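You operate a simulated robot arm through the tools that you are given. There is no shell and no other tool.

You run a simulated two-armed robot. Do the job below in one go: nothing can be reset, and whatever is moved stays where it is left.

JOB
Swap the white trough in the drawer for the black one.
Fine: the black trough's lid and the white trough go on the bench; nothing spilt; drawer shut.

The check looks at the end state, three seconds after you hand in, the way a careful person would. Anything else that was tipped, shoved, dropped, spilled or broken makes it a failure. Lids that push on must go on centred and level and be pressed home; caps that screw on are set level and turned clockwise until they are tight.

ROBOT AND FRAMES
Two 6-joint arms with two-finger grippers on one trunk that stands fixed in place. Base frame: the origin is at the foot of the trunk, x ahead of it, y to its left, z up. Units: mm, degrees, N and s.
The left shoulder is at [30, 178, 913], the right one opposite. With the tool pointing down near the work surface each hand reaches from about 420 to 840 mm from the base axis, measured 20 degrees to its own side. Payload 2.54 kg a hand.
The TCP of each hand is the grasp point between the finger pads, 30 mm short of the fingertips. In the tool frame z runs along the fingers and y along their closing line. The gripper opens to 116 mm; its body begins 95 mm behind the TCP.
Orientation is that of the tool frame in the base frame, as a unit quaternion [w, x, y, z]. With the fingers straight down and closing along the base's y, the tool's x points along the base's -x, its y along +y and its z along -z.

CONTROLS
- The arms move only by the tool arm_command. It takes "left_series", "right_series" or both (then of equal length, played together; a hand with none holds still); each is a list of rows, each an object (a shift or turn left out is 0, a gripper value left out holds the last) with "offset": the shift along the tool's x, y, z in mm, a list of three; "rot": the turn, a rotation vector about the tool's x, y, z in degrees, a list of three; "gripper": the closure, from 0 (fully open) to 1 (shut). In form: [{"offset": [tx, ty, tz], "rot": [ax, ay, az], "gripper": gripper}, ...]. A call has 1 to 20 rows; each row shifts and turns the commanded pose from where the row before left it, along the tool's axes as they then stand. A row lasts 0.2 s, in which the tool goes at most 50 mm and 8.6 degrees; a call with a longer step from one row to the next is refused whole, and so is a gripper value outside its range. A pose out of reach is approached as far as the arm can. The call stops where the force on the tool passes 40 N (or 10 N more than at its start, if that is more) or the arm is blocked; 0.2 s more then pass. The fingers move at their own pace (about 153 mm/s each) and stop on an object; they squeeze with about 34 N. The grip force told is the motor's: it shows also when the fingers shut on nothing. Time passes only in rows, and 0.2 s behind the last, so rows that do not move let the fingers close. It gives the time, the measured TCP pose, the force on the tool (base axes), the opening and the grip force at its end, in the units of the frame above (readings bear some noise), with the torque about the TCP (base axes, N m) and any sound that the robot's microphone picked up.
- Cameras (640 x 400 px; columns grow to the right, rows downward): "scene" is now at [39.1, -27.4, 1627.8]; the picture's right is [-0.36, -0.93, 0.00], its down [-0.75, 0.29, -0.59] and it looks along [0.55, -0.21, -0.81] (base axes); focal length 350 px, centre (320, 200). "left" rides on the left gripper at [69, 15, -122] in its tool frame; the picture's right is [-0.21, 0.98, 0.00], its down [-0.83, -0.18, -0.53] and it looks along [-0.52, -0.11, 0.85] (tool axes); focal length 251 px, centre (320, 200). "right" rides on the right gripper at [69, -15, -122] in its tool frame; the picture's right is [0.22, 0.98, 0.00], its down [-0.83, 0.18, -0.53] and it looks along [-0.52, 0.12, 0.85] (tool axes); focal length 251 px, centre (320, 200). There is no depth. A picture from a camera that has moved, and an enlarged one, comes with that camera's place and axes in the base frame and with its lens.
- grab_frame(camera): a new picture of that camera. The clock stands still meanwhile.
- raise_lower(by): moves the trunk up (or, below 0, down) by that many mm; the arms and the scene camera ride with it, the base frame stays. It gives what a move gives, with no picture.
- head_to(pan, tilt): turns the head with the scene camera to pan (to the left, within 143 degrees either way) and tilt (down, from -29 to 69), counted from straight ahead of the robot. It gives what a move gives.
- zoom(camera, box): a new picture of the part [left, top, right, bottom] of that camera's present view, enlarged. The clock stands still meanwhile.
- hand_in(): hands the job in; it is judged then, once.

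Nothing tells you positions but the pictures and the camera data. Unless the task says otherwise, let go and move clear before handing in.

The tools are called after "Call:" as name(argument=value, ...) on one line, values as JSON. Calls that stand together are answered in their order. arm_command: Moves the arms, as the interface text tells. Its arguments: {"type":"object","properties":{"left_series":{"type":"array","items":{"type":"object","properties":{"offset":{"type":"array","items":{"type":"number"}},"rot":{"type":"array","items":{"type":"number"}},"gripper":{"type":"number"}}}},"right_series":{"type":"array","items":{"type":"object","properties":{"offset":{"type":"array","items":{"type":"number"}},"rot":{"type":"array","items":{"type":"number"}},"gripper":{"type":"number"}}}}},"required":[]} The other tools are called the same way: raise_lower (by) moves the trunk up or down; head_to (pan, tilt) turns the head that bears the scene camera; grab_frame (camera) takes a picture; zoom (camera, box) takes an enlarged picture of a part of a camera's view; hand_in () hands the job in.

At the start:

```text
clock: 0.0
left_tool_pos: [501.3, 72.2, 1140.7]
left_tcp_rot: [0.0, 0.0, 1.0, 0.0]
left_wrist_force: [0.1, 0.7, -0.3]
left_torque: [-0.02, -0.01, 0.01]
left_finger_gap: 116.1
left_grip_force: 0.1
right_tool_pos: [426.7, -387.9, 1187.2]
right_tcp_rot: [0.0, -0.001, 1.0, 0.0]
right_wrist_force: [-0.1, -0.2, 0.2]
right_torque: [0.0, 0.0, -0.01]
right_finger_gap: 116.1
right_grip_force: 0.0
trunk travel left (down, up): [-125.0, 415.0]
head pan, tilt (commanded): [-20.9, 53.8]
```

scene: 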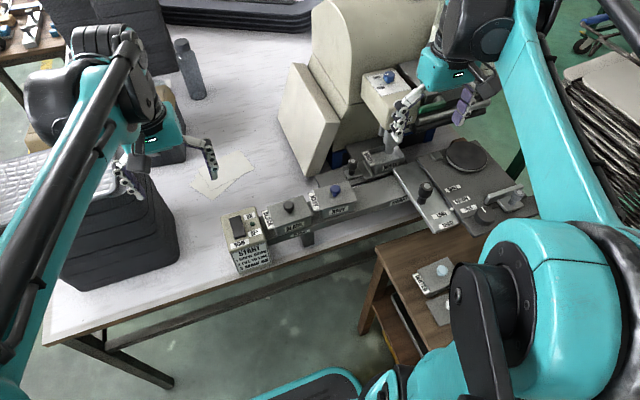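
right: 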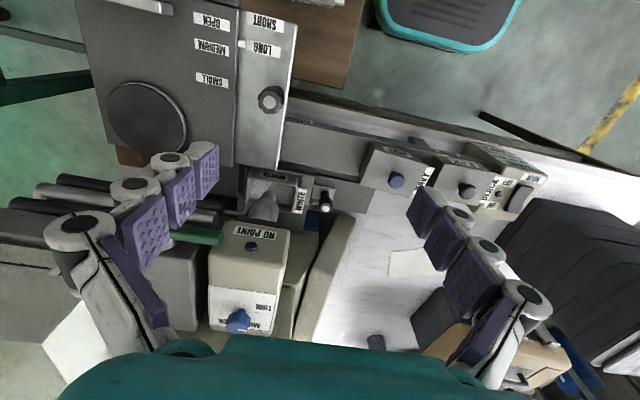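
left: 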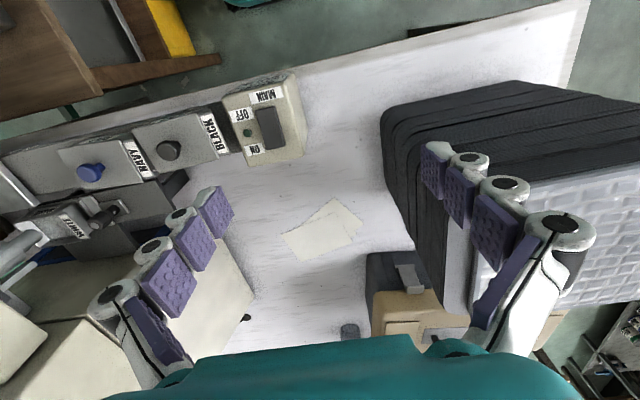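

I see a bench with a machine that has labelled switches, panels and a side table, but I can't yet tell which things are the drawer and the troughs. I'll enlarge the views to work out the labels and parts before moving anything.

Call:
zoom(camera="scene", box=[220, 120, 400, 280])

Call:
zoom(camera="scene", box=[340, 60, 560, 240])

Call:
zoom(camera="right", box=[180, 120, 440, 360])

Call:
zoom(camera="left", box=[0, 60, 320, 300])

```text
2.50 times, centred on (310, 200) of scene
camera zoom: at [39.1, -27.4, 1627.8], right [-0.36, -0.93, 0.0], down [-0.75, 0.29, -0.59], along [0.55, -0.21, -0.81], focal length 876 px, centre (345, 200)
```

zoom: 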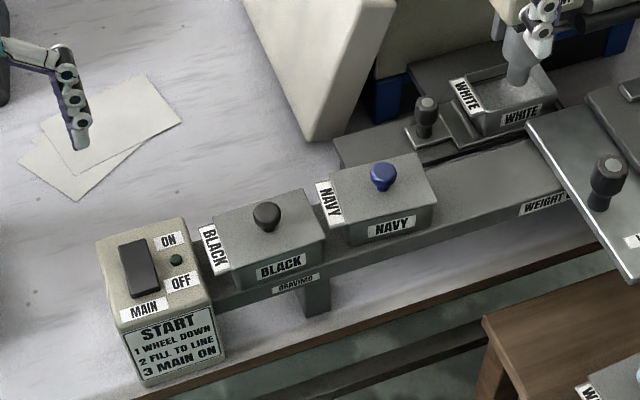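

```text
2.22 times, centred on (450, 150) of scene
camera zoom: at [39.1, -27.4, 1627.8], right [-0.36, -0.93, 0.0], down [-0.75, 0.29, -0.59], along [0.55, -0.21, -0.81], focal length 779 px, centre (31, 311)
```

zoom: 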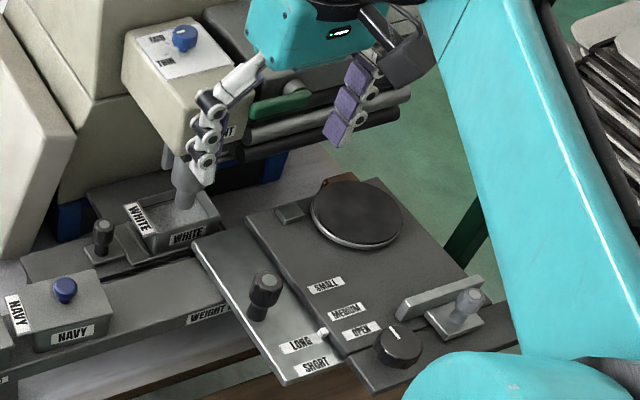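

```text
1.67 times, centred on (310, 240) of right
camera zoom: at [356.4, -402.1, 1309.1], right [-0.22, 0.98, 0.0], down [0.83, 0.18, 0.53], along [0.52, 0.12, -0.85], focal length 419 px, centre (337, 133)
```

zoom: 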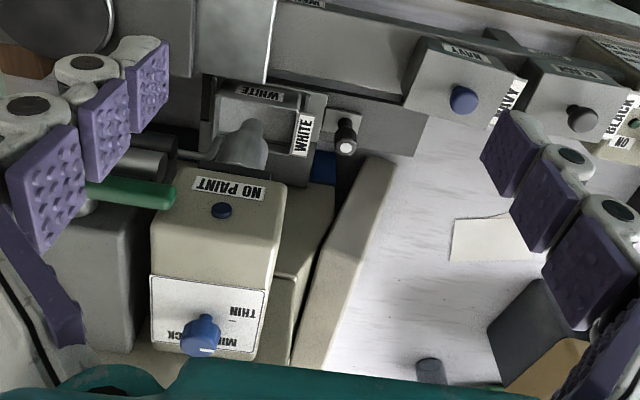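

```text
1.67 times, centred on (160, 180) of left
camera zoom: at [433.1, 87.3, 1263.3], right [0.21, 0.98, 0.0], down [0.83, -0.18, 0.53], along [0.52, -0.11, -0.85], focal length 419 px, centre (587, 233)
```

zoom: 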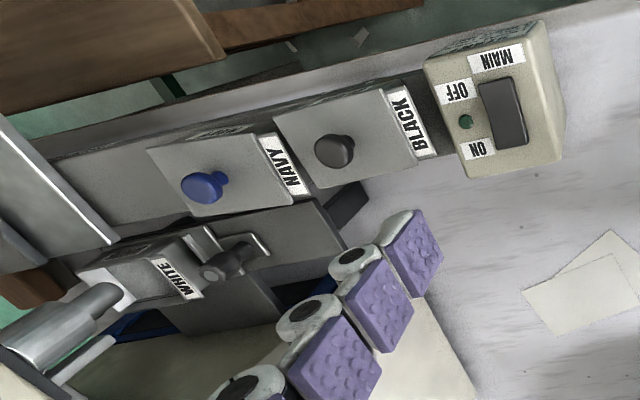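

The bench carries a paint machine: the WHITE trough sits in a tray by a small upright knob, and lidded BLACK and NAVY troughs stand on a rail beside a MAIN switch box. By rough triangulation the black lid's knob is near [507, -126, 955]. I'll enlarge the details further before I move.

Call:
zoom(camera="scene", box=[320, 110, 440, 185])

Call:
zoom(camera="scene", box=[220, 170, 380, 270])

Call:
zoom(camera="right", box=[200, 150, 360, 250])

Call:
zoom(camera="left", box=[0, 120, 240, 270])

Call:
zoom(camera="scene", box=[380, 130, 560, 310])

Call:
zoom(camera="scene", box=[340, 50, 480, 140])

```text
5.33 times, centred on (380, 148) of scene
camera zoom: at [39.1, -27.4, 1627.8], right [-0.36, -0.93, 0.0], down [-0.75, 0.29, -0.59], along [0.55, -0.21, -0.81], focal length 1869 px, centre (0, 480)
```

zoom: 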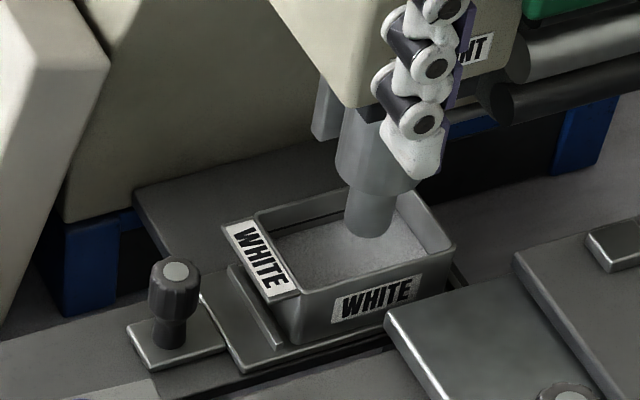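

```text
4.00 times, centred on (300, 220) of scene
camera zoom: at [39.1, -27.4, 1627.8], right [-0.36, -0.93, 0.0], down [-0.75, 0.29, -0.59], along [0.55, -0.21, -0.81], focal length 1402 px, centre (400, 120)
```

zoom: 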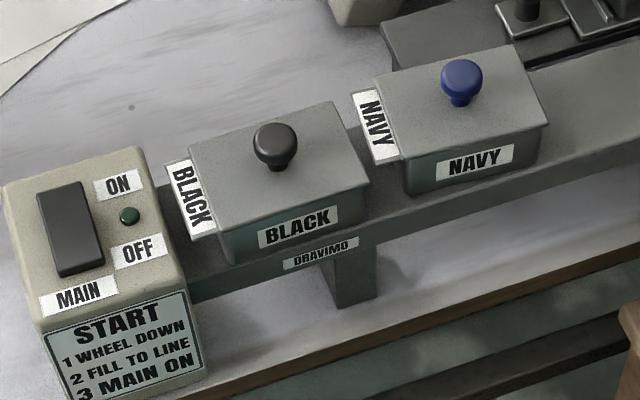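

```text
4.00 times, centred on (280, 200) of right
camera zoom: at [356.4, -402.1, 1309.1], right [-0.22, 0.98, 0.0], down [0.83, 0.18, 0.53], along [0.52, 0.12, -0.85], focal length 1006 px, centre (480, 200)
```

zoom: 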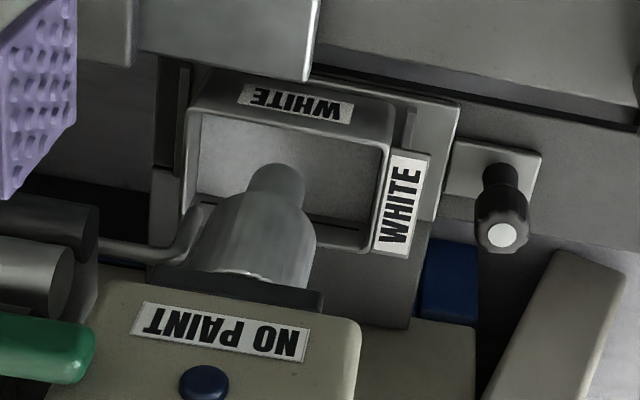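

```text
2.67 times, centred on (120, 195) of left
camera zoom: at [433.1, 87.3, 1263.3], right [0.21, 0.98, 0.0], down [0.83, -0.18, 0.53], along [0.52, -0.11, -0.85], focal length 670 px, centre (853, 213)
```

zoom: 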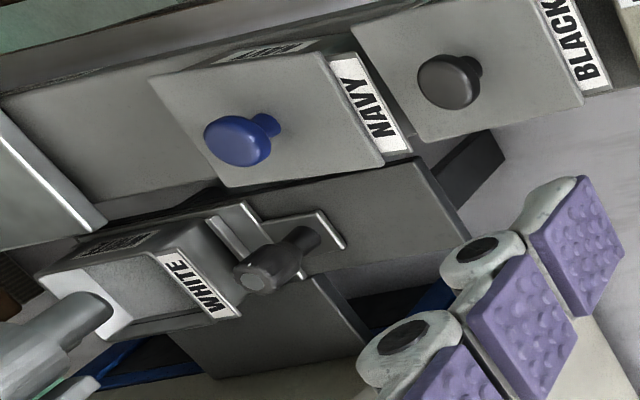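

```text
2.22 times, centred on (470, 220) of scene
camera zoom: at [39.1, -27.4, 1627.8], right [-0.36, -0.93, 0.0], down [-0.75, 0.29, -0.59], along [0.55, -0.21, -0.81], focal length 779 px, centre (-13, 156)
```

zoom: 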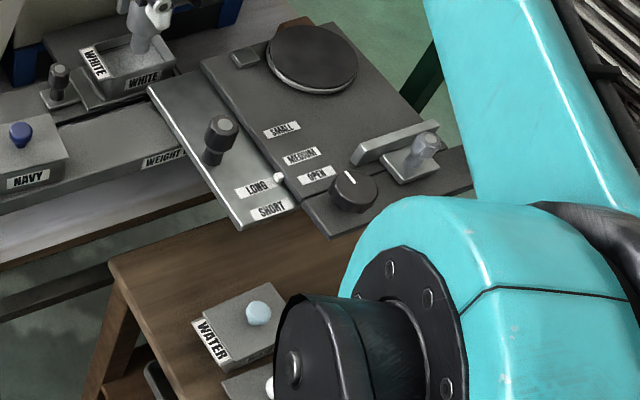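

```text
4.44 times, centred on (410, 95) of scene
camera zoom: at [39.1, -27.4, 1627.8], right [-0.36, -0.93, 0.0], down [-0.75, 0.29, -0.59], along [0.55, -0.21, -0.81], focal length 1557 px, centre (-80, 667)
```

zoom: 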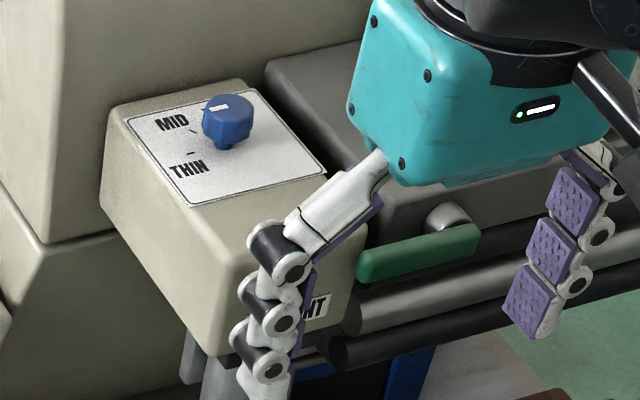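

The WHITE trough sits in the tray with a nozzle dipping toward it, and the tray's upright knob is near [611, -342, 922]; the bench top is near z 756 and the black lid is about 66 by 93 mm. The right hand hides the machine, so I'll move it up and to the right, then look again.

Call:
arm_command(right_series=[{"offset": [0, 0, -40]}, {"offset": [30, -30, -20]}, {"offset": [30, -40, 0]}, {"offset": [30, -40, 0]}, {"offset": [20, -40, 0]}, {"offset": [0, 0, 0]}])

Call:
grab_frame(camera="scene")

Call:
grab_frame(camera="right")

```text
clock: 1.4
left_tool_pos: [501.6, 72.6, 1142.0]
left_tcp_rot: [0.0, 0.0, 1.0, 0.001]
left_wrist_force: [0.2, 0.8, 0.2]
left_torque: [-0.01, 0.0, -0.02]
left_finger_gap: 115.7
left_grip_force: 0.1
right_tool_pos: [317.0, -535.7, 1246.8]
right_tcp_rot: [0.001, 0.0, 1.0, 0.001]
right_wrist_force: [0.1, 0.2, 0.9]
right_torque: [-0.04, 0.01, 0.0]
right_finger_gap: 116.1
right_grip_force: 0.0
trunk travel left (down, up): [-125.0, 415.0]
head pan, tilt (commanded): [-20.9, 53.8]
```

```text
taken
camera scene: at [39.0, -26.3, 1627.8], right [-0.36, -0.93, 0.0], down [-0.75, 0.29, -0.59], along [0.55, -0.21, -0.81], focal length 350 px, centre (320, 200)
```

scene: 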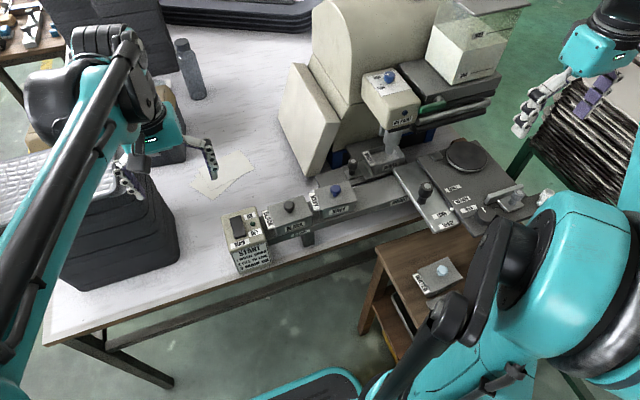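

```text
taken
camera right: at [247.1, -549.3, 1369.0], right [-0.22, 0.98, 0.0], down [0.83, 0.18, 0.53], along [0.52, 0.11, -0.85], focal length 251 px, centre (320, 200)
```

right: 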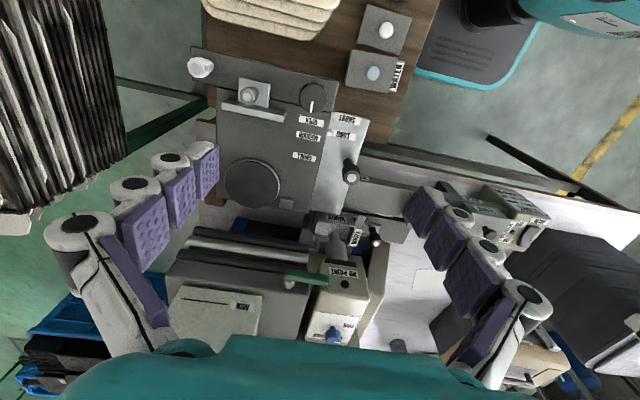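

Call:
zoom(camera="scene", box=[320, 110, 440, 185])

Call:
zoom(camera="scene", box=[340, 0, 540, 180])

Call:
zoom(camera="scene", box=[370, 60, 450, 120])

Call:
zoom(camera="right", box=[240, 160, 420, 350])

```text
5.33 times, centred on (380, 148) of scene
camera zoom: at [39.0, -26.3, 1627.8], right [-0.36, -0.93, 0.0], down [-0.75, 0.29, -0.59], along [0.55, -0.21, -0.81], focal length 1869 px, centre (0, 480)
```

zoom: 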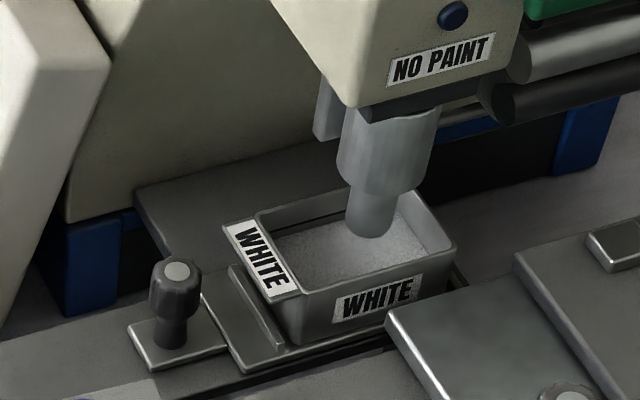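

```text
2.22 times, centred on (440, 90) of scene
camera zoom: at [39.0, -26.3, 1627.8], right [-0.36, -0.93, 0.0], down [-0.75, 0.29, -0.59], along [0.55, -0.21, -0.81], focal length 779 px, centre (53, 444)
```

zoom: 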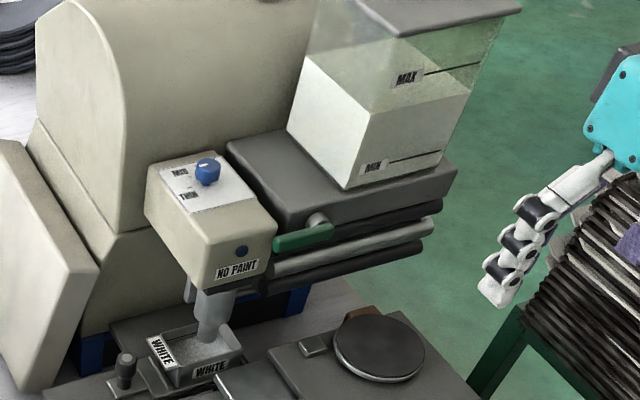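

```text
6.67 times, centred on (410, 90) of scene
camera zoom: at [39.0, -26.3, 1627.8], right [-0.36, -0.93, 0.0], down [-0.75, 0.29, -0.59], along [0.55, -0.21, -0.81], focal length 2336 px, centre (-280, 933)
```

zoom: 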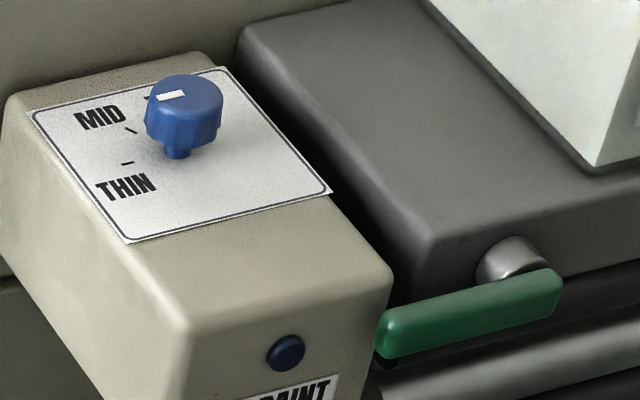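

```text
2.11 times, centred on (330, 255) of right
camera zoom: at [247.1, -549.3, 1369.0], right [-0.22, 0.98, 0.0], down [0.83, 0.18, 0.53], along [0.52, 0.11, -0.85], focal length 529 px, centre (299, 84)
```

zoom: 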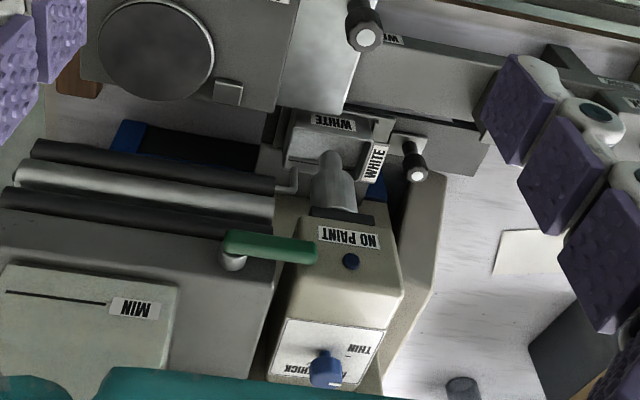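

The nozzle tip sits right at about the white trough's rim height (rim near z 927, tip near z 932), so I need a lower view to see whether it clears. I'll bring the right hand down in front of the machine and tilt it to look nearly level, staying above the panel knobs.

Call:
arm_command(right_series=[{"offset": [-19, 20, 36]}, {"offset": [-19, 20, 36]}, {"offset": [-19, 20, 36]}, {"offset": [-19, 20, 36]}, {"offset": [-19, 20, 36]}, {"offset": [-19, 20, 36]}, {"rot": [0, -8, 0]}, {"rot": [0, -8, 0]}, {"rot": [0, -8, 0]}, {"rot": [0, -8, 0]}, {"rot": [0, -8, 0]}, {}])

Call:
grab_frame(camera="right")

Call:
grab_frame(camera="scene")

```text
clock: 4.0
left_tool_pos: [501.6, 72.4, 1140.0]
left_tcp_rot: [-0.001, 0.0, 1.0, 0.001]
left_wrist_force: [0.0, 0.6, -0.1]
left_torque: [-0.03, 0.0, -0.01]
left_finger_gap: 115.8
left_grip_force: 0.1
right_tool_pos: [430.3, -418.3, 1030.8]
right_tcp_rot: [0.343, -0.001, 0.939, 0.0]
right_wrist_force: [0.2, 0.9, -0.4]
right_torque: [0.02, 0.03, -0.01]
right_finger_gap: 115.8
right_grip_force: 0.0
trunk travel left (down, up): [-125.0, 415.0]
head pan, tilt (commanded): [-20.9, 53.8]
```

```text
taken
camera right: at [298.5, -432.3, 1080.1], right [-0.16, 0.98, -0.14], down [0.29, 0.18, 0.94], along [0.94, 0.11, -0.31], focal length 251 px, centre (320, 200)
```

right: 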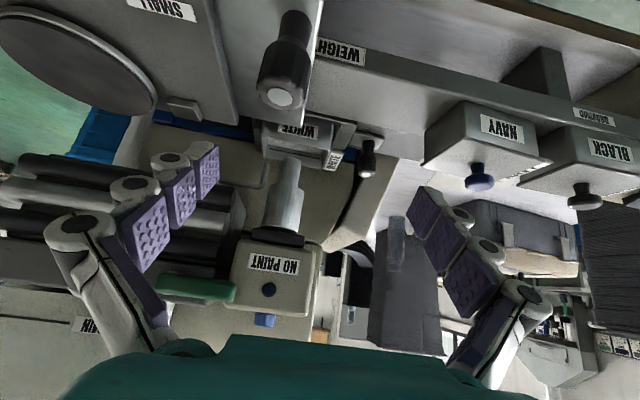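

```text
taken
camera scene: at [39.4, -27.4, 1627.8], right [-0.36, -0.93, 0.0], down [-0.75, 0.29, -0.59], along [0.55, -0.21, -0.81], focal length 350 px, centre (320, 200)
```

scene: 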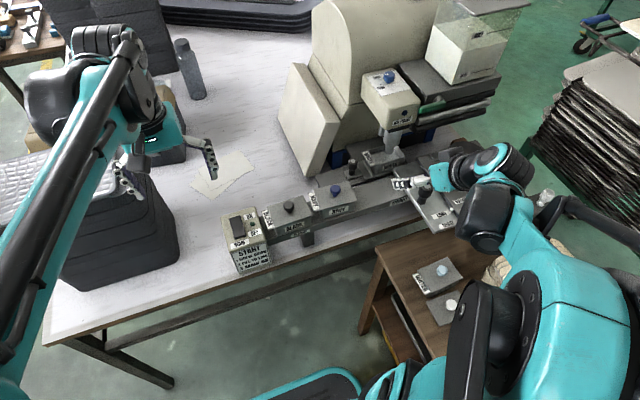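

Call:
zoom(camera="right", box=[210, 90, 400, 250])

Call:
zoom(camera="right", box=[250, 100, 360, 180])

Call:
zoom(camera="right", box=[400, 80, 640, 230])

```text
2.50 times, centred on (305, 170) of right
camera zoom: at [298.5, -432.3, 1080.1], right [-0.16, 0.98, -0.14], down [0.29, 0.18, 0.94], along [0.94, 0.11, -0.31], focal length 629 px, centre (358, 275)
```

zoom: 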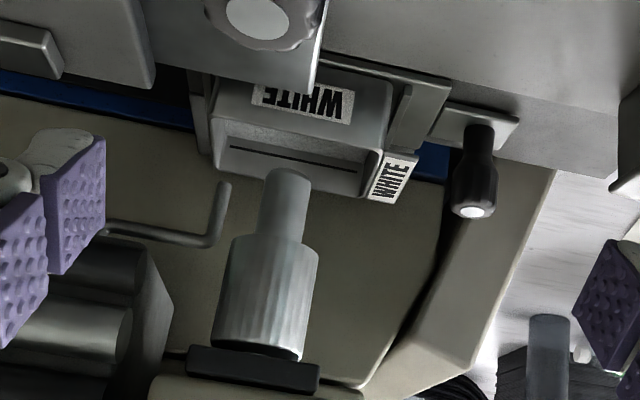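

```text
5.00 times, centred on (305, 140) of right
camera zoom: at [298.5, -432.3, 1080.1], right [-0.16, 0.98, -0.14], down [0.29, 0.18, 0.94], along [0.94, 0.11, -0.31], focal length 1257 px, centre (395, 500)
```

zoom: 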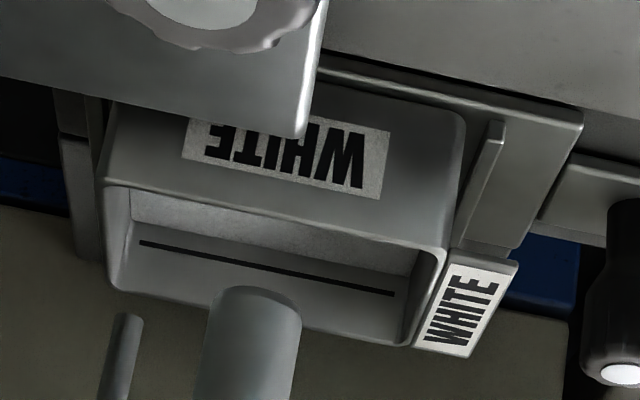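

```text
2.67 times, centred on (520, 155) of right
camera zoom: at [298.5, -432.3, 1080.1], right [-0.16, 0.98, -0.14], down [0.29, 0.18, 0.94], along [0.94, 0.11, -0.31], focal length 670 px, centre (-213, 320)
```

zoom: 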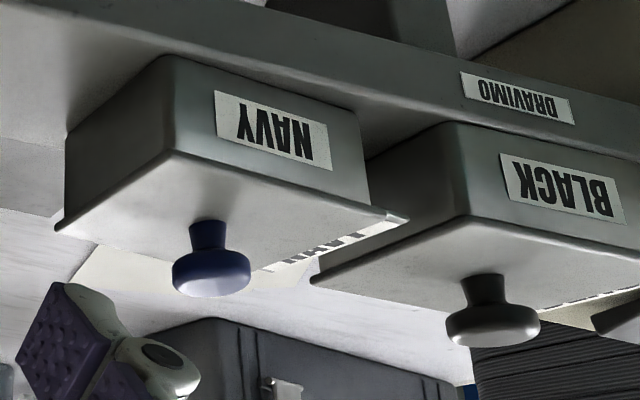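

The low view shows the nozzle tip near z 933 and the trough rim near z 925, so the tray should slide out toward +y beneath it; the thin rod also ends above the rim. Next I'll bring the left hand over, turned a quarter turn so its camera looks along -y, to see how the tray slides and what room there is.

Call:
arm_command(left_series=[{"offset": [-12.6, -44.4, 12]}, {"offset": [-12.6, -44.4, 12]}, {"offset": [-12.6, -44.4, 12]}, {"offset": [-12.6, -44.4, 12]}, {"offset": [-12.6, -44.4, 12]}, {"rot": [0, 0, 8.2]}, {"rot": [0, 0, 8.2]}, {"rot": [0, 0, 8.2]}, {"rot": [0, 0, 8.2]}, {"rot": [0, 0, 8.2]}, {"rot": [0, 0, 8.2]}, {"rot": [0, 0, 8.2]}, {"rot": [0, 0, 8.2]}, {"rot": [0, 0, 8.2]}, {"rot": [0, 0, 8.2]}, {"rot": [0, 0, 8]}, {}])

Call:
grab_frame(camera="left")

Call:
grab_frame(camera="scene")

```text
clock: 7.6
left_tool_pos: [563.6, -151.0, 1080.5]
left_tcp_rot: [0.0, 0.708, 0.706, 0.0]
left_wrist_force: [-0.9, -0.2, -0.4]
left_torque: [0.01, 0.0, 0.0]
left_finger_gap: 115.7
left_grip_force: 0.0
right_tool_pos: [430.1, -417.7, 1031.1]
right_tcp_rot: [0.343, 0.0, 0.939, 0.0]
right_wrist_force: [0.7, -0.8, 0.5]
right_torque: [-0.01, -0.03, 0.03]
right_finger_gap: 115.8
right_grip_force: 0.1
trunk travel left (down, up): [-125.0, 415.0]
head pan, tilt (commanded): [-20.9, 53.8]
```

```text
taken
camera left: at [580.2, -81.5, 1203.3], right [0.98, -0.22, 0.0], down [-0.18, -0.83, 0.53], along [-0.12, -0.52, -0.85], focal length 251 px, centre (320, 200)
```

left: 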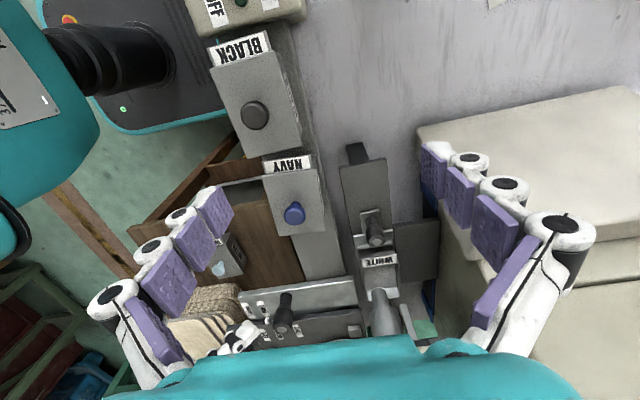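

```text
taken
camera scene: at [39.1, -27.5, 1627.8], right [-0.36, -0.93, 0.0], down [-0.75, 0.29, -0.59], along [0.55, -0.21, -0.81], focal length 350 px, centre (320, 200)
```

scene: 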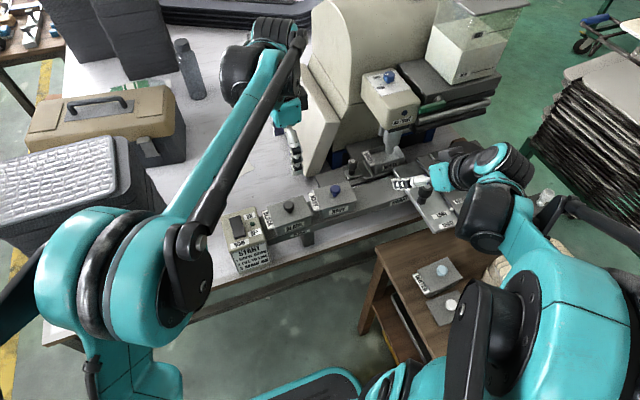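

Call:
zoom(camera="left", box=[300, 130, 460, 340])

Call:
zoom(camera="left", box=[190, 20, 350, 260])

Call:
zoom(camera="scene", box=[270, 40, 420, 190])

```text
1.90 times, centred on (380, 235) of left
camera zoom: at [580.2, -81.5, 1203.3], right [0.98, -0.22, 0.0], down [-0.18, -0.83, 0.53], along [-0.12, -0.52, -0.85], focal length 479 px, centre (206, 133)
```

zoom: 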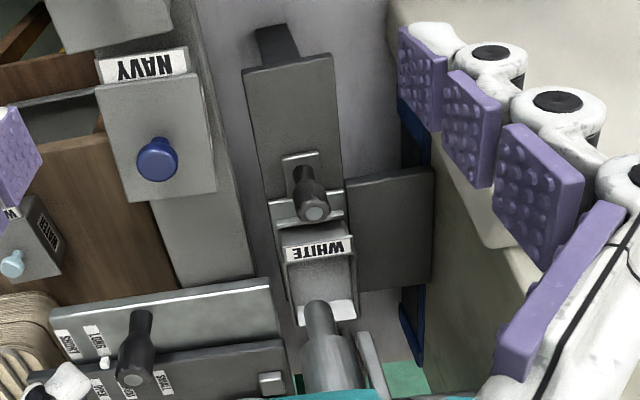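

```text
1.67 times, centred on (270, 140) of left
camera zoom: at [580.2, -81.5, 1203.3], right [0.98, -0.22, 0.0], down [-0.18, -0.83, 0.53], along [-0.12, -0.52, -0.85], focal length 419 px, centre (403, 300)
```

zoom: 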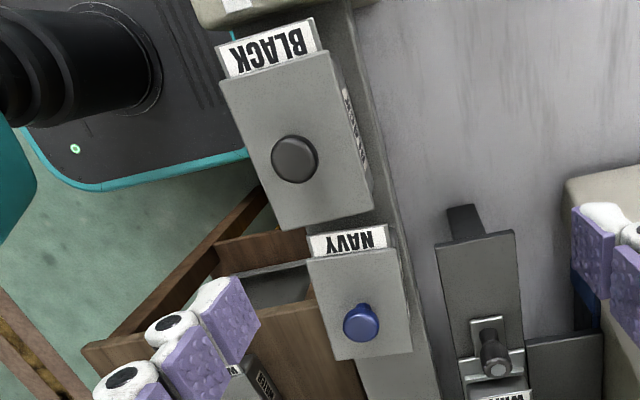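

```text
2.67 times, centred on (345, 115) of scene
camera zoom: at [39.1, -27.5, 1627.8], right [-0.36, -0.93, 0.0], down [-0.75, 0.29, -0.59], along [0.55, -0.21, -0.81], focal length 934 px, centre (253, 427)
```

zoom: 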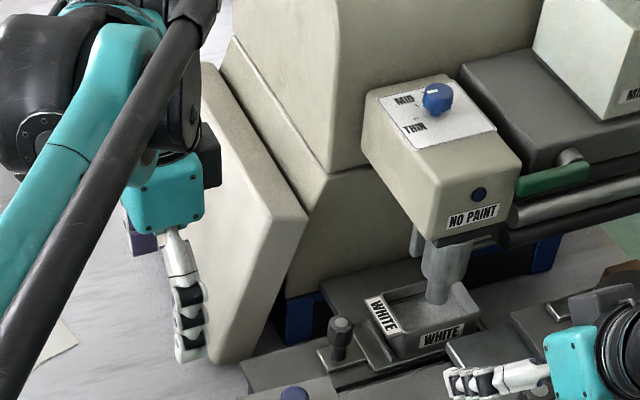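

The left view shows the tray sitting on a straight bed that runs along y, ending near y -230, so it should pull out toward +y by roughly 110 mm. I'm unsure how close the beige panel behind it comes, so I'll raise the left hand for a higher view of that gap and upright the right hand.

Call:
arm_command(left_series=[{"offset": [0, 15, -45]}, {"offset": [0, 15, -45]}, {"offset": [0, 10, -30]}, {}, {}, {}], right_series=[{"rot": [0, 8, 0]}, {"rot": [0, 8, 0]}, {"rot": [0, 8, 0]}, {"rot": [0, 8, 0]}, {"rot": [0, 8, 0]}, {"offset": [0, 0, -40]}])

Call:
grab_frame(camera="left")

Call:
zoom(camera="left", box=[280, 100, 480, 320])

Call:
grab_frame(camera="right")

```text
clock: 9.0
left_tool_pos: [602.4, -151.6, 1200.7]
left_tcp_rot: [0.0, 0.707, 0.708, 0.001]
left_wrist_force: [-0.5, 0.8, 0.4]
left_torque: [-0.03, -0.02, 0.01]
left_finger_gap: 116.3
left_grip_force: 0.0
right_tool_pos: [428.0, -416.4, 1072.5]
right_tcp_rot: [0.0, 0.0, 1.0, -0.001]
right_wrist_force: [-0.4, -0.7, -0.1]
right_torque: [-0.01, -0.05, 0.01]
right_finger_gap: 115.8
right_grip_force: 0.2
trunk travel left (down, up): [-125.0, 415.0]
head pan, tilt (commanded): [-20.9, 53.8]
```

```text
taken
camera left: at [618.1, -82.0, 1323.3], right [0.98, -0.21, 0.0], down [-0.18, -0.83, 0.53], along [-0.11, -0.52, -0.85], focal length 251 px, centre (320, 200)
```

left: 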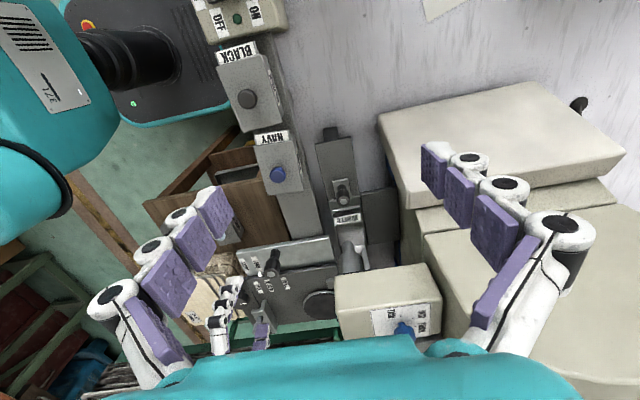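

```text
1.82 times, centred on (380, 210) of left
camera zoom: at [618.1, -82.0, 1323.3], right [0.98, -0.21, 0.0], down [-0.18, -0.83, 0.53], along [-0.11, -0.52, -0.85], focal length 457 px, centre (211, 182)
```

zoom: 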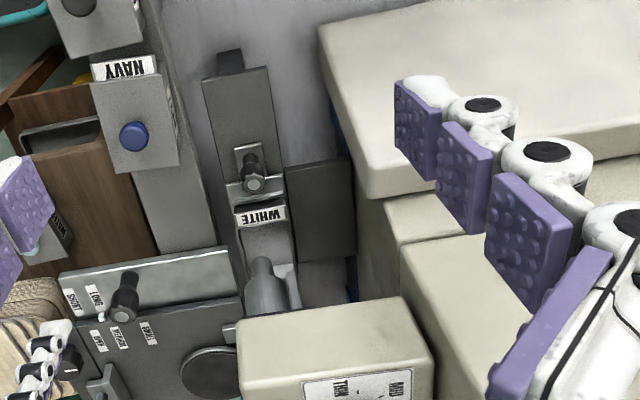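

```text
taken
camera right: at [358.0, -430.5, 1194.6], right [-0.22, 0.98, 0.0], down [0.83, 0.18, 0.53], along [0.52, 0.11, -0.85], focal length 251 px, centre (320, 200)
```

right: 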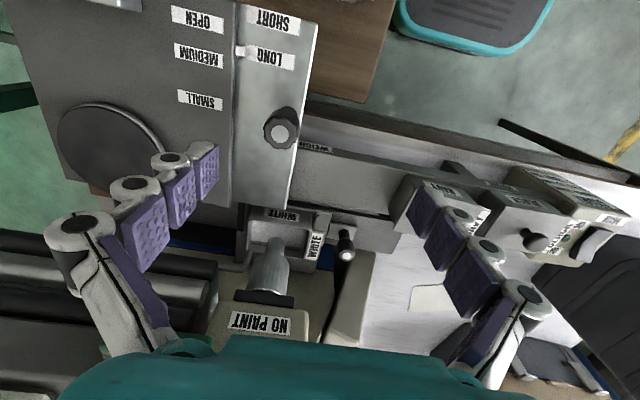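

The beige panel's near corner is around [715, -343, 973], which leaves room on both sides of the tray bed. I'll begin with the black lid: the left hand goes above its knob, near [506, -125, 955], for a close look.

Call:
arm_command(left_series=[{"offset": [6.75, -24, 0]}, {"offset": [6.75, -24, 30]}, {"offset": [6.75, -24, 45]}, {"offset": [6.75, -24, 45]}, {}])

Call:
grab_frame(camera="left")

Call:
zoom(camera="left", box=[240, 60, 420, 220])

Call:
zoom(camera="scene", box=[200, 120, 400, 260])

Call:
zoom(camera="right", box=[380, 130, 640, 300])

```text
refused: row 3 steps farther than a row can; nothing moved
```

```text
taken
camera left: at [618.1, -82.0, 1323.3], right [0.98, -0.21, 0.0], down [-0.18, -0.83, 0.53], along [-0.11, -0.52, -0.85], focal length 251 px, centre (320, 200)
```

left: 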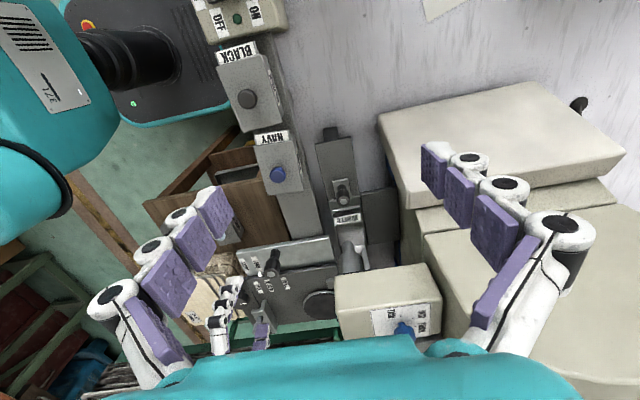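

```text
2.50 times, centred on (330, 140) of left
camera zoom: at [618.1, -82.0, 1323.3], right [0.98, -0.21, 0.0], down [-0.18, -0.83, 0.53], along [-0.11, -0.52, -0.85], focal length 629 px, centre (295, 350)
```

zoom: 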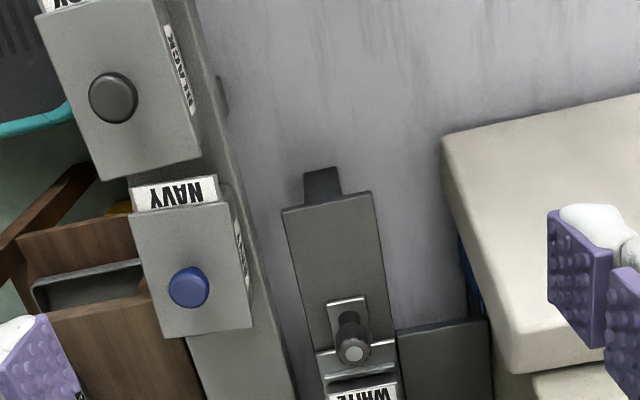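

```text
2.86 times, centred on (300, 190) of scene
camera zoom: at [36.9, -26.2, 1627.9], right [-0.36, -0.93, 0.0], down [-0.75, 0.29, -0.59], along [0.55, -0.21, -0.81], focal length 1001 px, centre (377, 229)
```

zoom: 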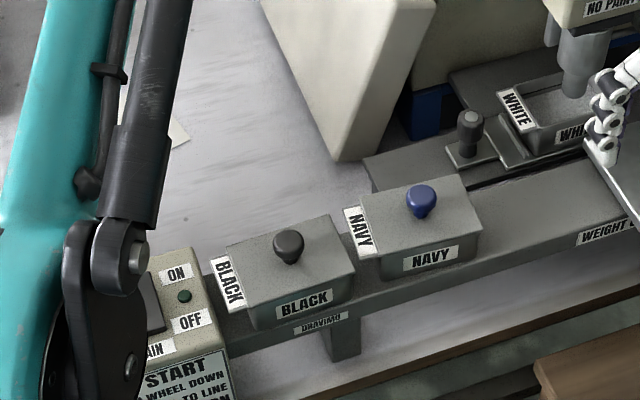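

```text
2.35 times, centred on (510, 215) of right
camera zoom: at [358.0, -430.5, 1194.6], right [-0.22, 0.98, 0.0], down [0.83, 0.18, 0.53], along [0.52, 0.11, -0.85], focal length 592 px, centre (-127, 165)
```

zoom: 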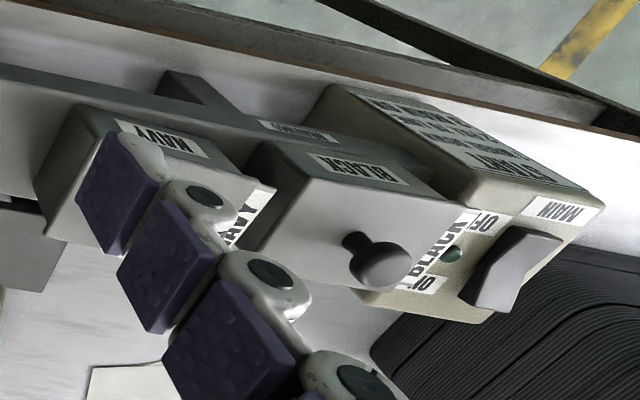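

The lid move was refused because one row was too long, so nothing moved. The MAIN box stands close to the black trough on its +y side, so I'll keep the fingers closing along x and go above the knob in smaller steps.

Call:
arm_command(left_series=[{"offset": [6.75, -24, 0]}, {"offset": [6.75, -24, 25]}, {"offset": [6.75, -24, 35]}, {"offset": [6.75, -24, 35]}, {"offset": [0, 0, 35]}, {}])

Call:
grab_frame(camera="left")

Call:
zoom(camera="left", box=[220, 40, 400, 200])

Call:
zoom(camera="scene", box=[200, 120, 400, 260])

```text
clock: 10.4
left_tool_pos: [507.7, -123.0, 1071.4]
left_tcp_rot: [0.0, 0.707, 0.707, 0.0]
left_wrist_force: [0.3, -0.2, 0.8]
left_torque: [-0.02, 0.0, 0.0]
left_finger_gap: 115.9
left_grip_force: 0.0
right_tool_pos: [427.9, -416.7, 1071.0]
right_tcp_rot: [0.0, 0.0, 1.0, 0.0]
right_wrist_force: [-1.6, 0.7, 0.3]
right_torque: [-0.05, 0.02, 0.02]
right_finger_gap: 116.2
right_grip_force: 0.1
trunk travel left (down, up): [-125.0, 415.0]
head pan, tilt (commanded): [-20.9, 53.8]
```

```text
taken
camera left: at [523.3, -53.7, 1193.4], right [0.98, -0.21, 0.0], down [-0.18, -0.83, 0.53], along [-0.11, -0.52, -0.85], focal length 251 px, centre (320, 200)
```

left: 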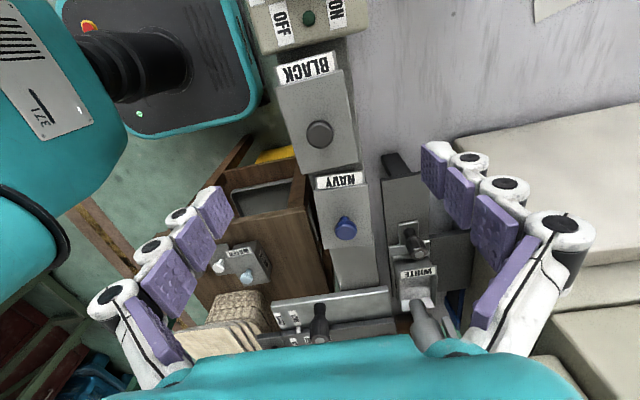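

```text
2.50 times, centred on (310, 120) of left
camera zoom: at [523.3, -53.7, 1193.4], right [0.98, -0.21, 0.0], down [-0.18, -0.83, 0.53], along [-0.11, -0.52, -0.85], focal length 629 px, centre (345, 400)
```

zoom: 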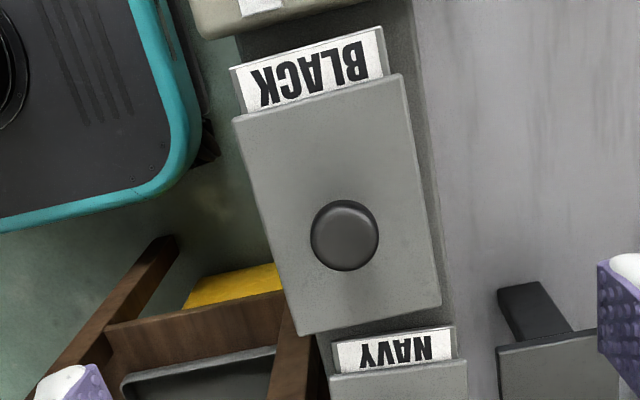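

```text
2.86 times, centred on (300, 190) of scene
camera zoom: at [38.3, -27.1, 1627.8], right [-0.36, -0.93, 0.0], down [-0.75, 0.29, -0.59], along [0.55, -0.21, -0.81], focal length 1001 px, centre (377, 229)
```

zoom: 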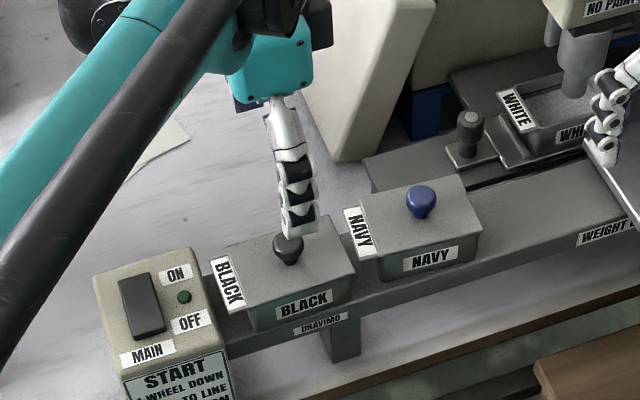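

The knob head is about 26 mm across, centred near [508, -126.5] with its top near z 955; the lid's top is near z 929. I'll lower the left hand so the fingertips stop about 8 mm above the lid, then close on the knob.

Call:
arm_command(left_series=[{"offset": [-3.5, 0, 30]}, {"offset": [0, 0, 30]}, {"offset": [0, 0, 25]}, {"offset": [0, 0, 12]}, {"offset": [0, 0, 7.5]}, {}, {"gripper": 0.6}, {}, {"gripper": 1}, {}, {}, {}])

Call:
grab_frame(camera="left")

Call:
zoom(camera="scene", box=[200, 120, 400, 260])

Call:
zoom(camera="right", box=[380, 130, 640, 300])

```text
clock: 12.4
left_tool_pos: [507.1, -125.5, 968.6]
left_tcp_rot: [0.001, 0.707, 0.708, 0.001]
left_wrist_force: [-5.7, 1.5, 24.4]
left_torque: [0.06, 0.17, -0.04]
left_finger_gap: 23.0
left_grip_force: 33.7
right_tool_pos: [428.2, -417.3, 1072.5]
right_tcp_rot: [0.0, 0.0, 1.0, 0.0]
right_wrist_force: [0.3, 0.2, -1.0]
right_torque: [0.0, 0.0, 0.04]
right_finger_gap: 115.8
right_grip_force: 0.1
trunk travel left (down, up): [-125.0, 415.0]
head pan, tilt (commanded): [-20.9, 53.8]
stopped in row 10 (left hand): the force on the tool passed its limit at 43 N (the readings are from after the stop); the commanded pose is now the measured one
```

```text
taken
camera left: at [522.3, -56.8, 1090.9], right [0.98, -0.21, 0.0], down [-0.18, -0.83, 0.53], along [-0.11, -0.52, -0.85], focal length 251 px, centre (320, 200)
```

left: 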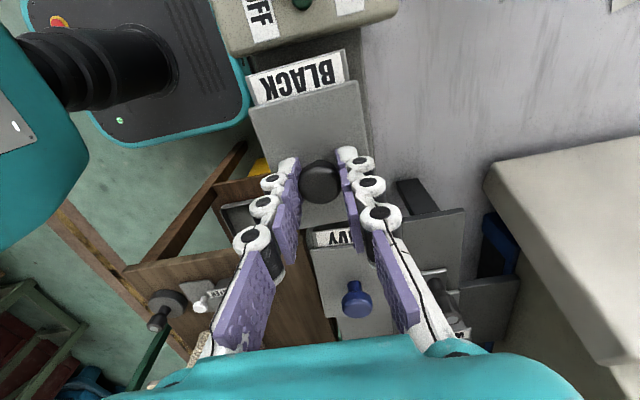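

```text
2.86 times, centred on (300, 190) of scene
camera zoom: at [36.1, -26.7, 1627.9], right [-0.36, -0.93, 0.0], down [-0.75, 0.29, -0.59], along [0.55, -0.21, -0.81], focal length 1001 px, centre (377, 229)
```

zoom: 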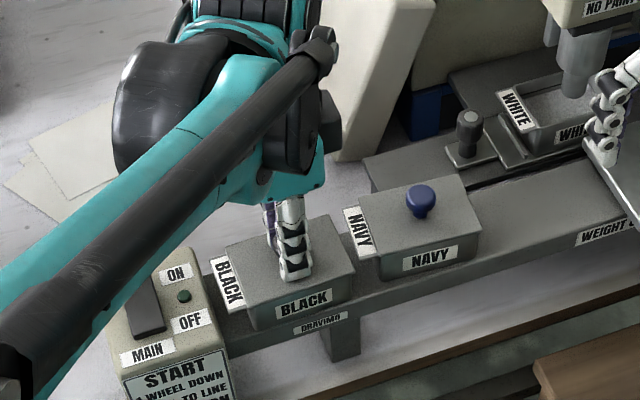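

```text
2.35 times, centred on (510, 215) of right
camera zoom: at [357.5, -431.1, 1194.3], right [-0.22, 0.98, 0.0], down [0.82, 0.18, 0.54], along [0.52, 0.11, -0.84], focal length 592 px, centre (-127, 165)
```

zoom: 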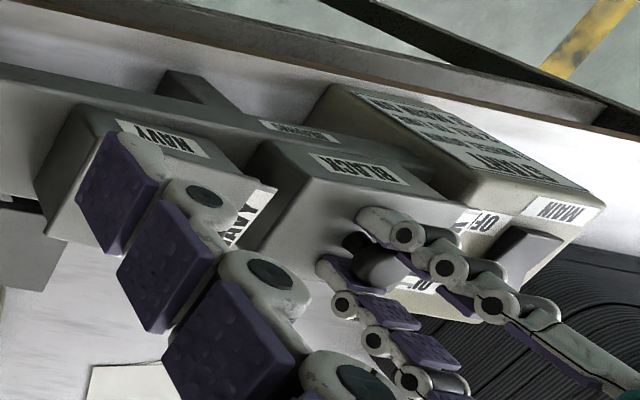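

The fingers have the knob (gap 23 mm), and the fingertips are pressing down on the lid with about 24 N. I'll ease up in small steps to relieve that and see whether the lid comes off by itself.

Call:
arm_command(left_series=[{"offset": [0, 0, -2], "gripper": 1}, {"offset": [0, 0, -2]}, {"offset": [0, 0, -2]}, {}])

Call:
grab_frame(camera="left")

Call:
zoom(camera="right", box=[380, 130, 640, 300])

```text
clock: 13.4
left_tool_pos: [509.1, -125.8, 973.6]
left_tcp_rot: [0.0, 0.707, 0.707, 0.0]
left_wrist_force: [-0.3, 0.3, -0.3]
left_torque: [0.0, -0.01, -0.03]
left_finger_gap: 23.2
left_grip_force: 33.7
right_tool_pos: [429.7, -416.2, 1071.4]
right_tcp_rot: [0.001, 0.0, 1.0, 0.001]
right_wrist_force: [0.6, 0.6, -0.3]
right_torque: [-0.02, -0.02, 0.01]
right_finger_gap: 116.1
right_grip_force: 0.0
trunk travel left (down, up): [-125.0, 415.0]
head pan, tilt (commanded): [-20.9, 53.8]
heard: snap
```

```text
taken
camera left: at [525.1, -56.9, 1094.9], right [0.98, -0.21, 0.0], down [-0.18, -0.83, 0.53], along [-0.11, -0.52, -0.85], focal length 251 px, centre (320, 200)
```

left: 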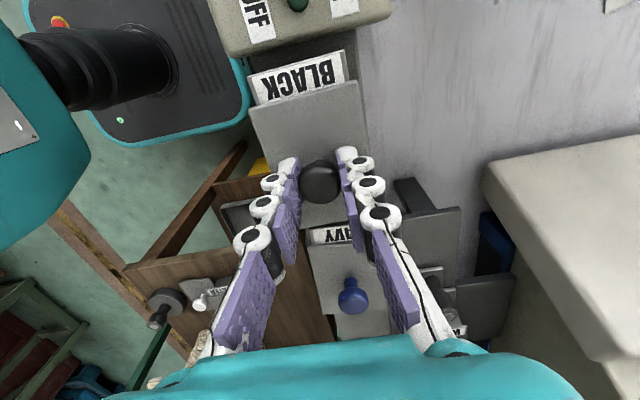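

```text
2.35 times, centred on (510, 215) of right
camera zoom: at [359.6, -431.5, 1193.4], right [-0.22, 0.98, 0.0], down [0.83, 0.18, 0.53], along [0.52, 0.11, -0.85], focal length 592 px, centre (-127, 165)
```

zoom: 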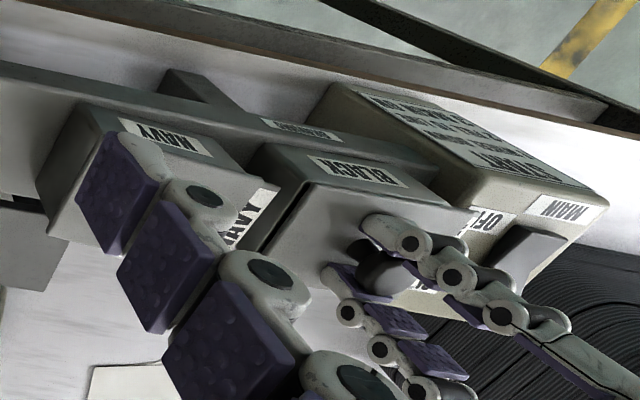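

A snap sounded, and the right camera shows a gap opening between the lid and the black trough, so the lid is off and held level. I'll lift it straight up and check that the trough stays put.

Call:
arm_command(left_series=[{"offset": [0, 0, -5]}, {"offset": [0, 0, -5]}, {"offset": [0, 0, -10]}, {"offset": [0, 0, -20]}, {"offset": [0, 0, -30]}, {"offset": [0, 0, -30]}, {}])

Call:
grab_frame(camera="left")

Call:
zoom(camera="right", box=[380, 130, 640, 300])

Call:
grab_frame(camera="scene")

```text
clock: 15.0
left_tool_pos: [509.9, -126.0, 1074.4]
left_tcp_rot: [0.0, 0.707, 0.708, 0.0]
left_wrist_force: [-0.6, -1.0, -0.1]
left_torque: [-0.02, 0.01, 0.02]
left_finger_gap: 23.1
left_grip_force: 33.8
right_tool_pos: [429.3, -417.2, 1071.3]
right_tcp_rot: [0.001, 0.001, 1.0, 0.0]
right_wrist_force: [0.3, 0.0, 0.6]
right_torque: [0.01, 0.01, -0.02]
right_finger_gap: 115.9
right_grip_force: 0.1
trunk travel left (down, up): [-125.0, 415.0]
head pan, tilt (commanded): [-20.9, 53.8]
```

```text
taken
camera left: at [524.8, -56.8, 1197.6], right [0.98, -0.21, 0.0], down [-0.18, -0.83, 0.53], along [-0.11, -0.52, -0.85], focal length 251 px, centre (320, 200)
```

left: 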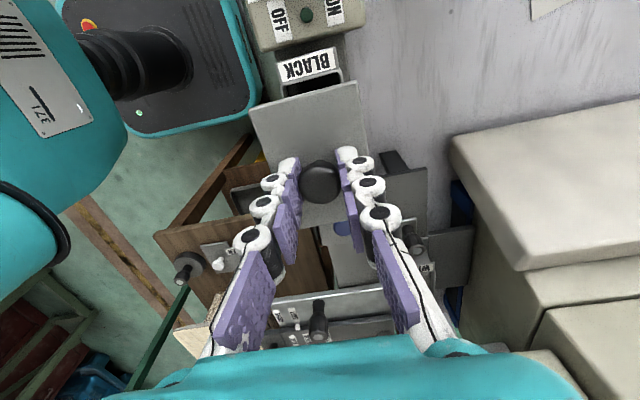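

```text
2.35 times, centred on (510, 215) of right
camera zoom: at [359.8, -431.5, 1193.3], right [-0.22, 0.98, 0.0], down [0.83, 0.18, 0.53], along [0.52, 0.12, -0.85], focal length 592 px, centre (-127, 165)
```

zoom: 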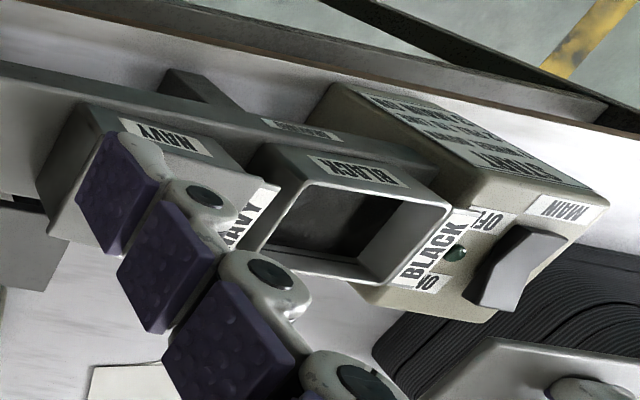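

```text
taken
camera scene: at [39.3, -27.5, 1627.8], right [-0.36, -0.93, 0.0], down [-0.75, 0.29, -0.59], along [0.55, -0.21, -0.81], focal length 350 px, centre (320, 200)
```

scene: 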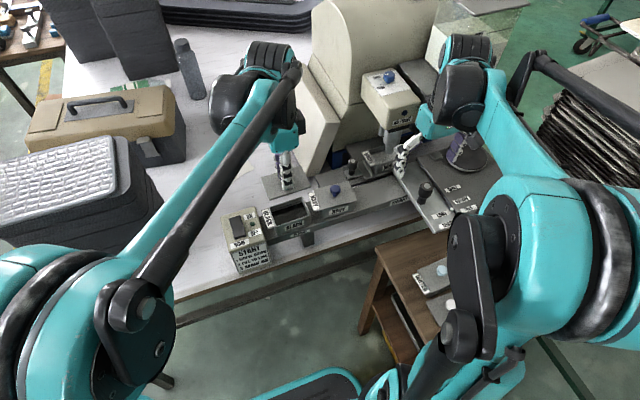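

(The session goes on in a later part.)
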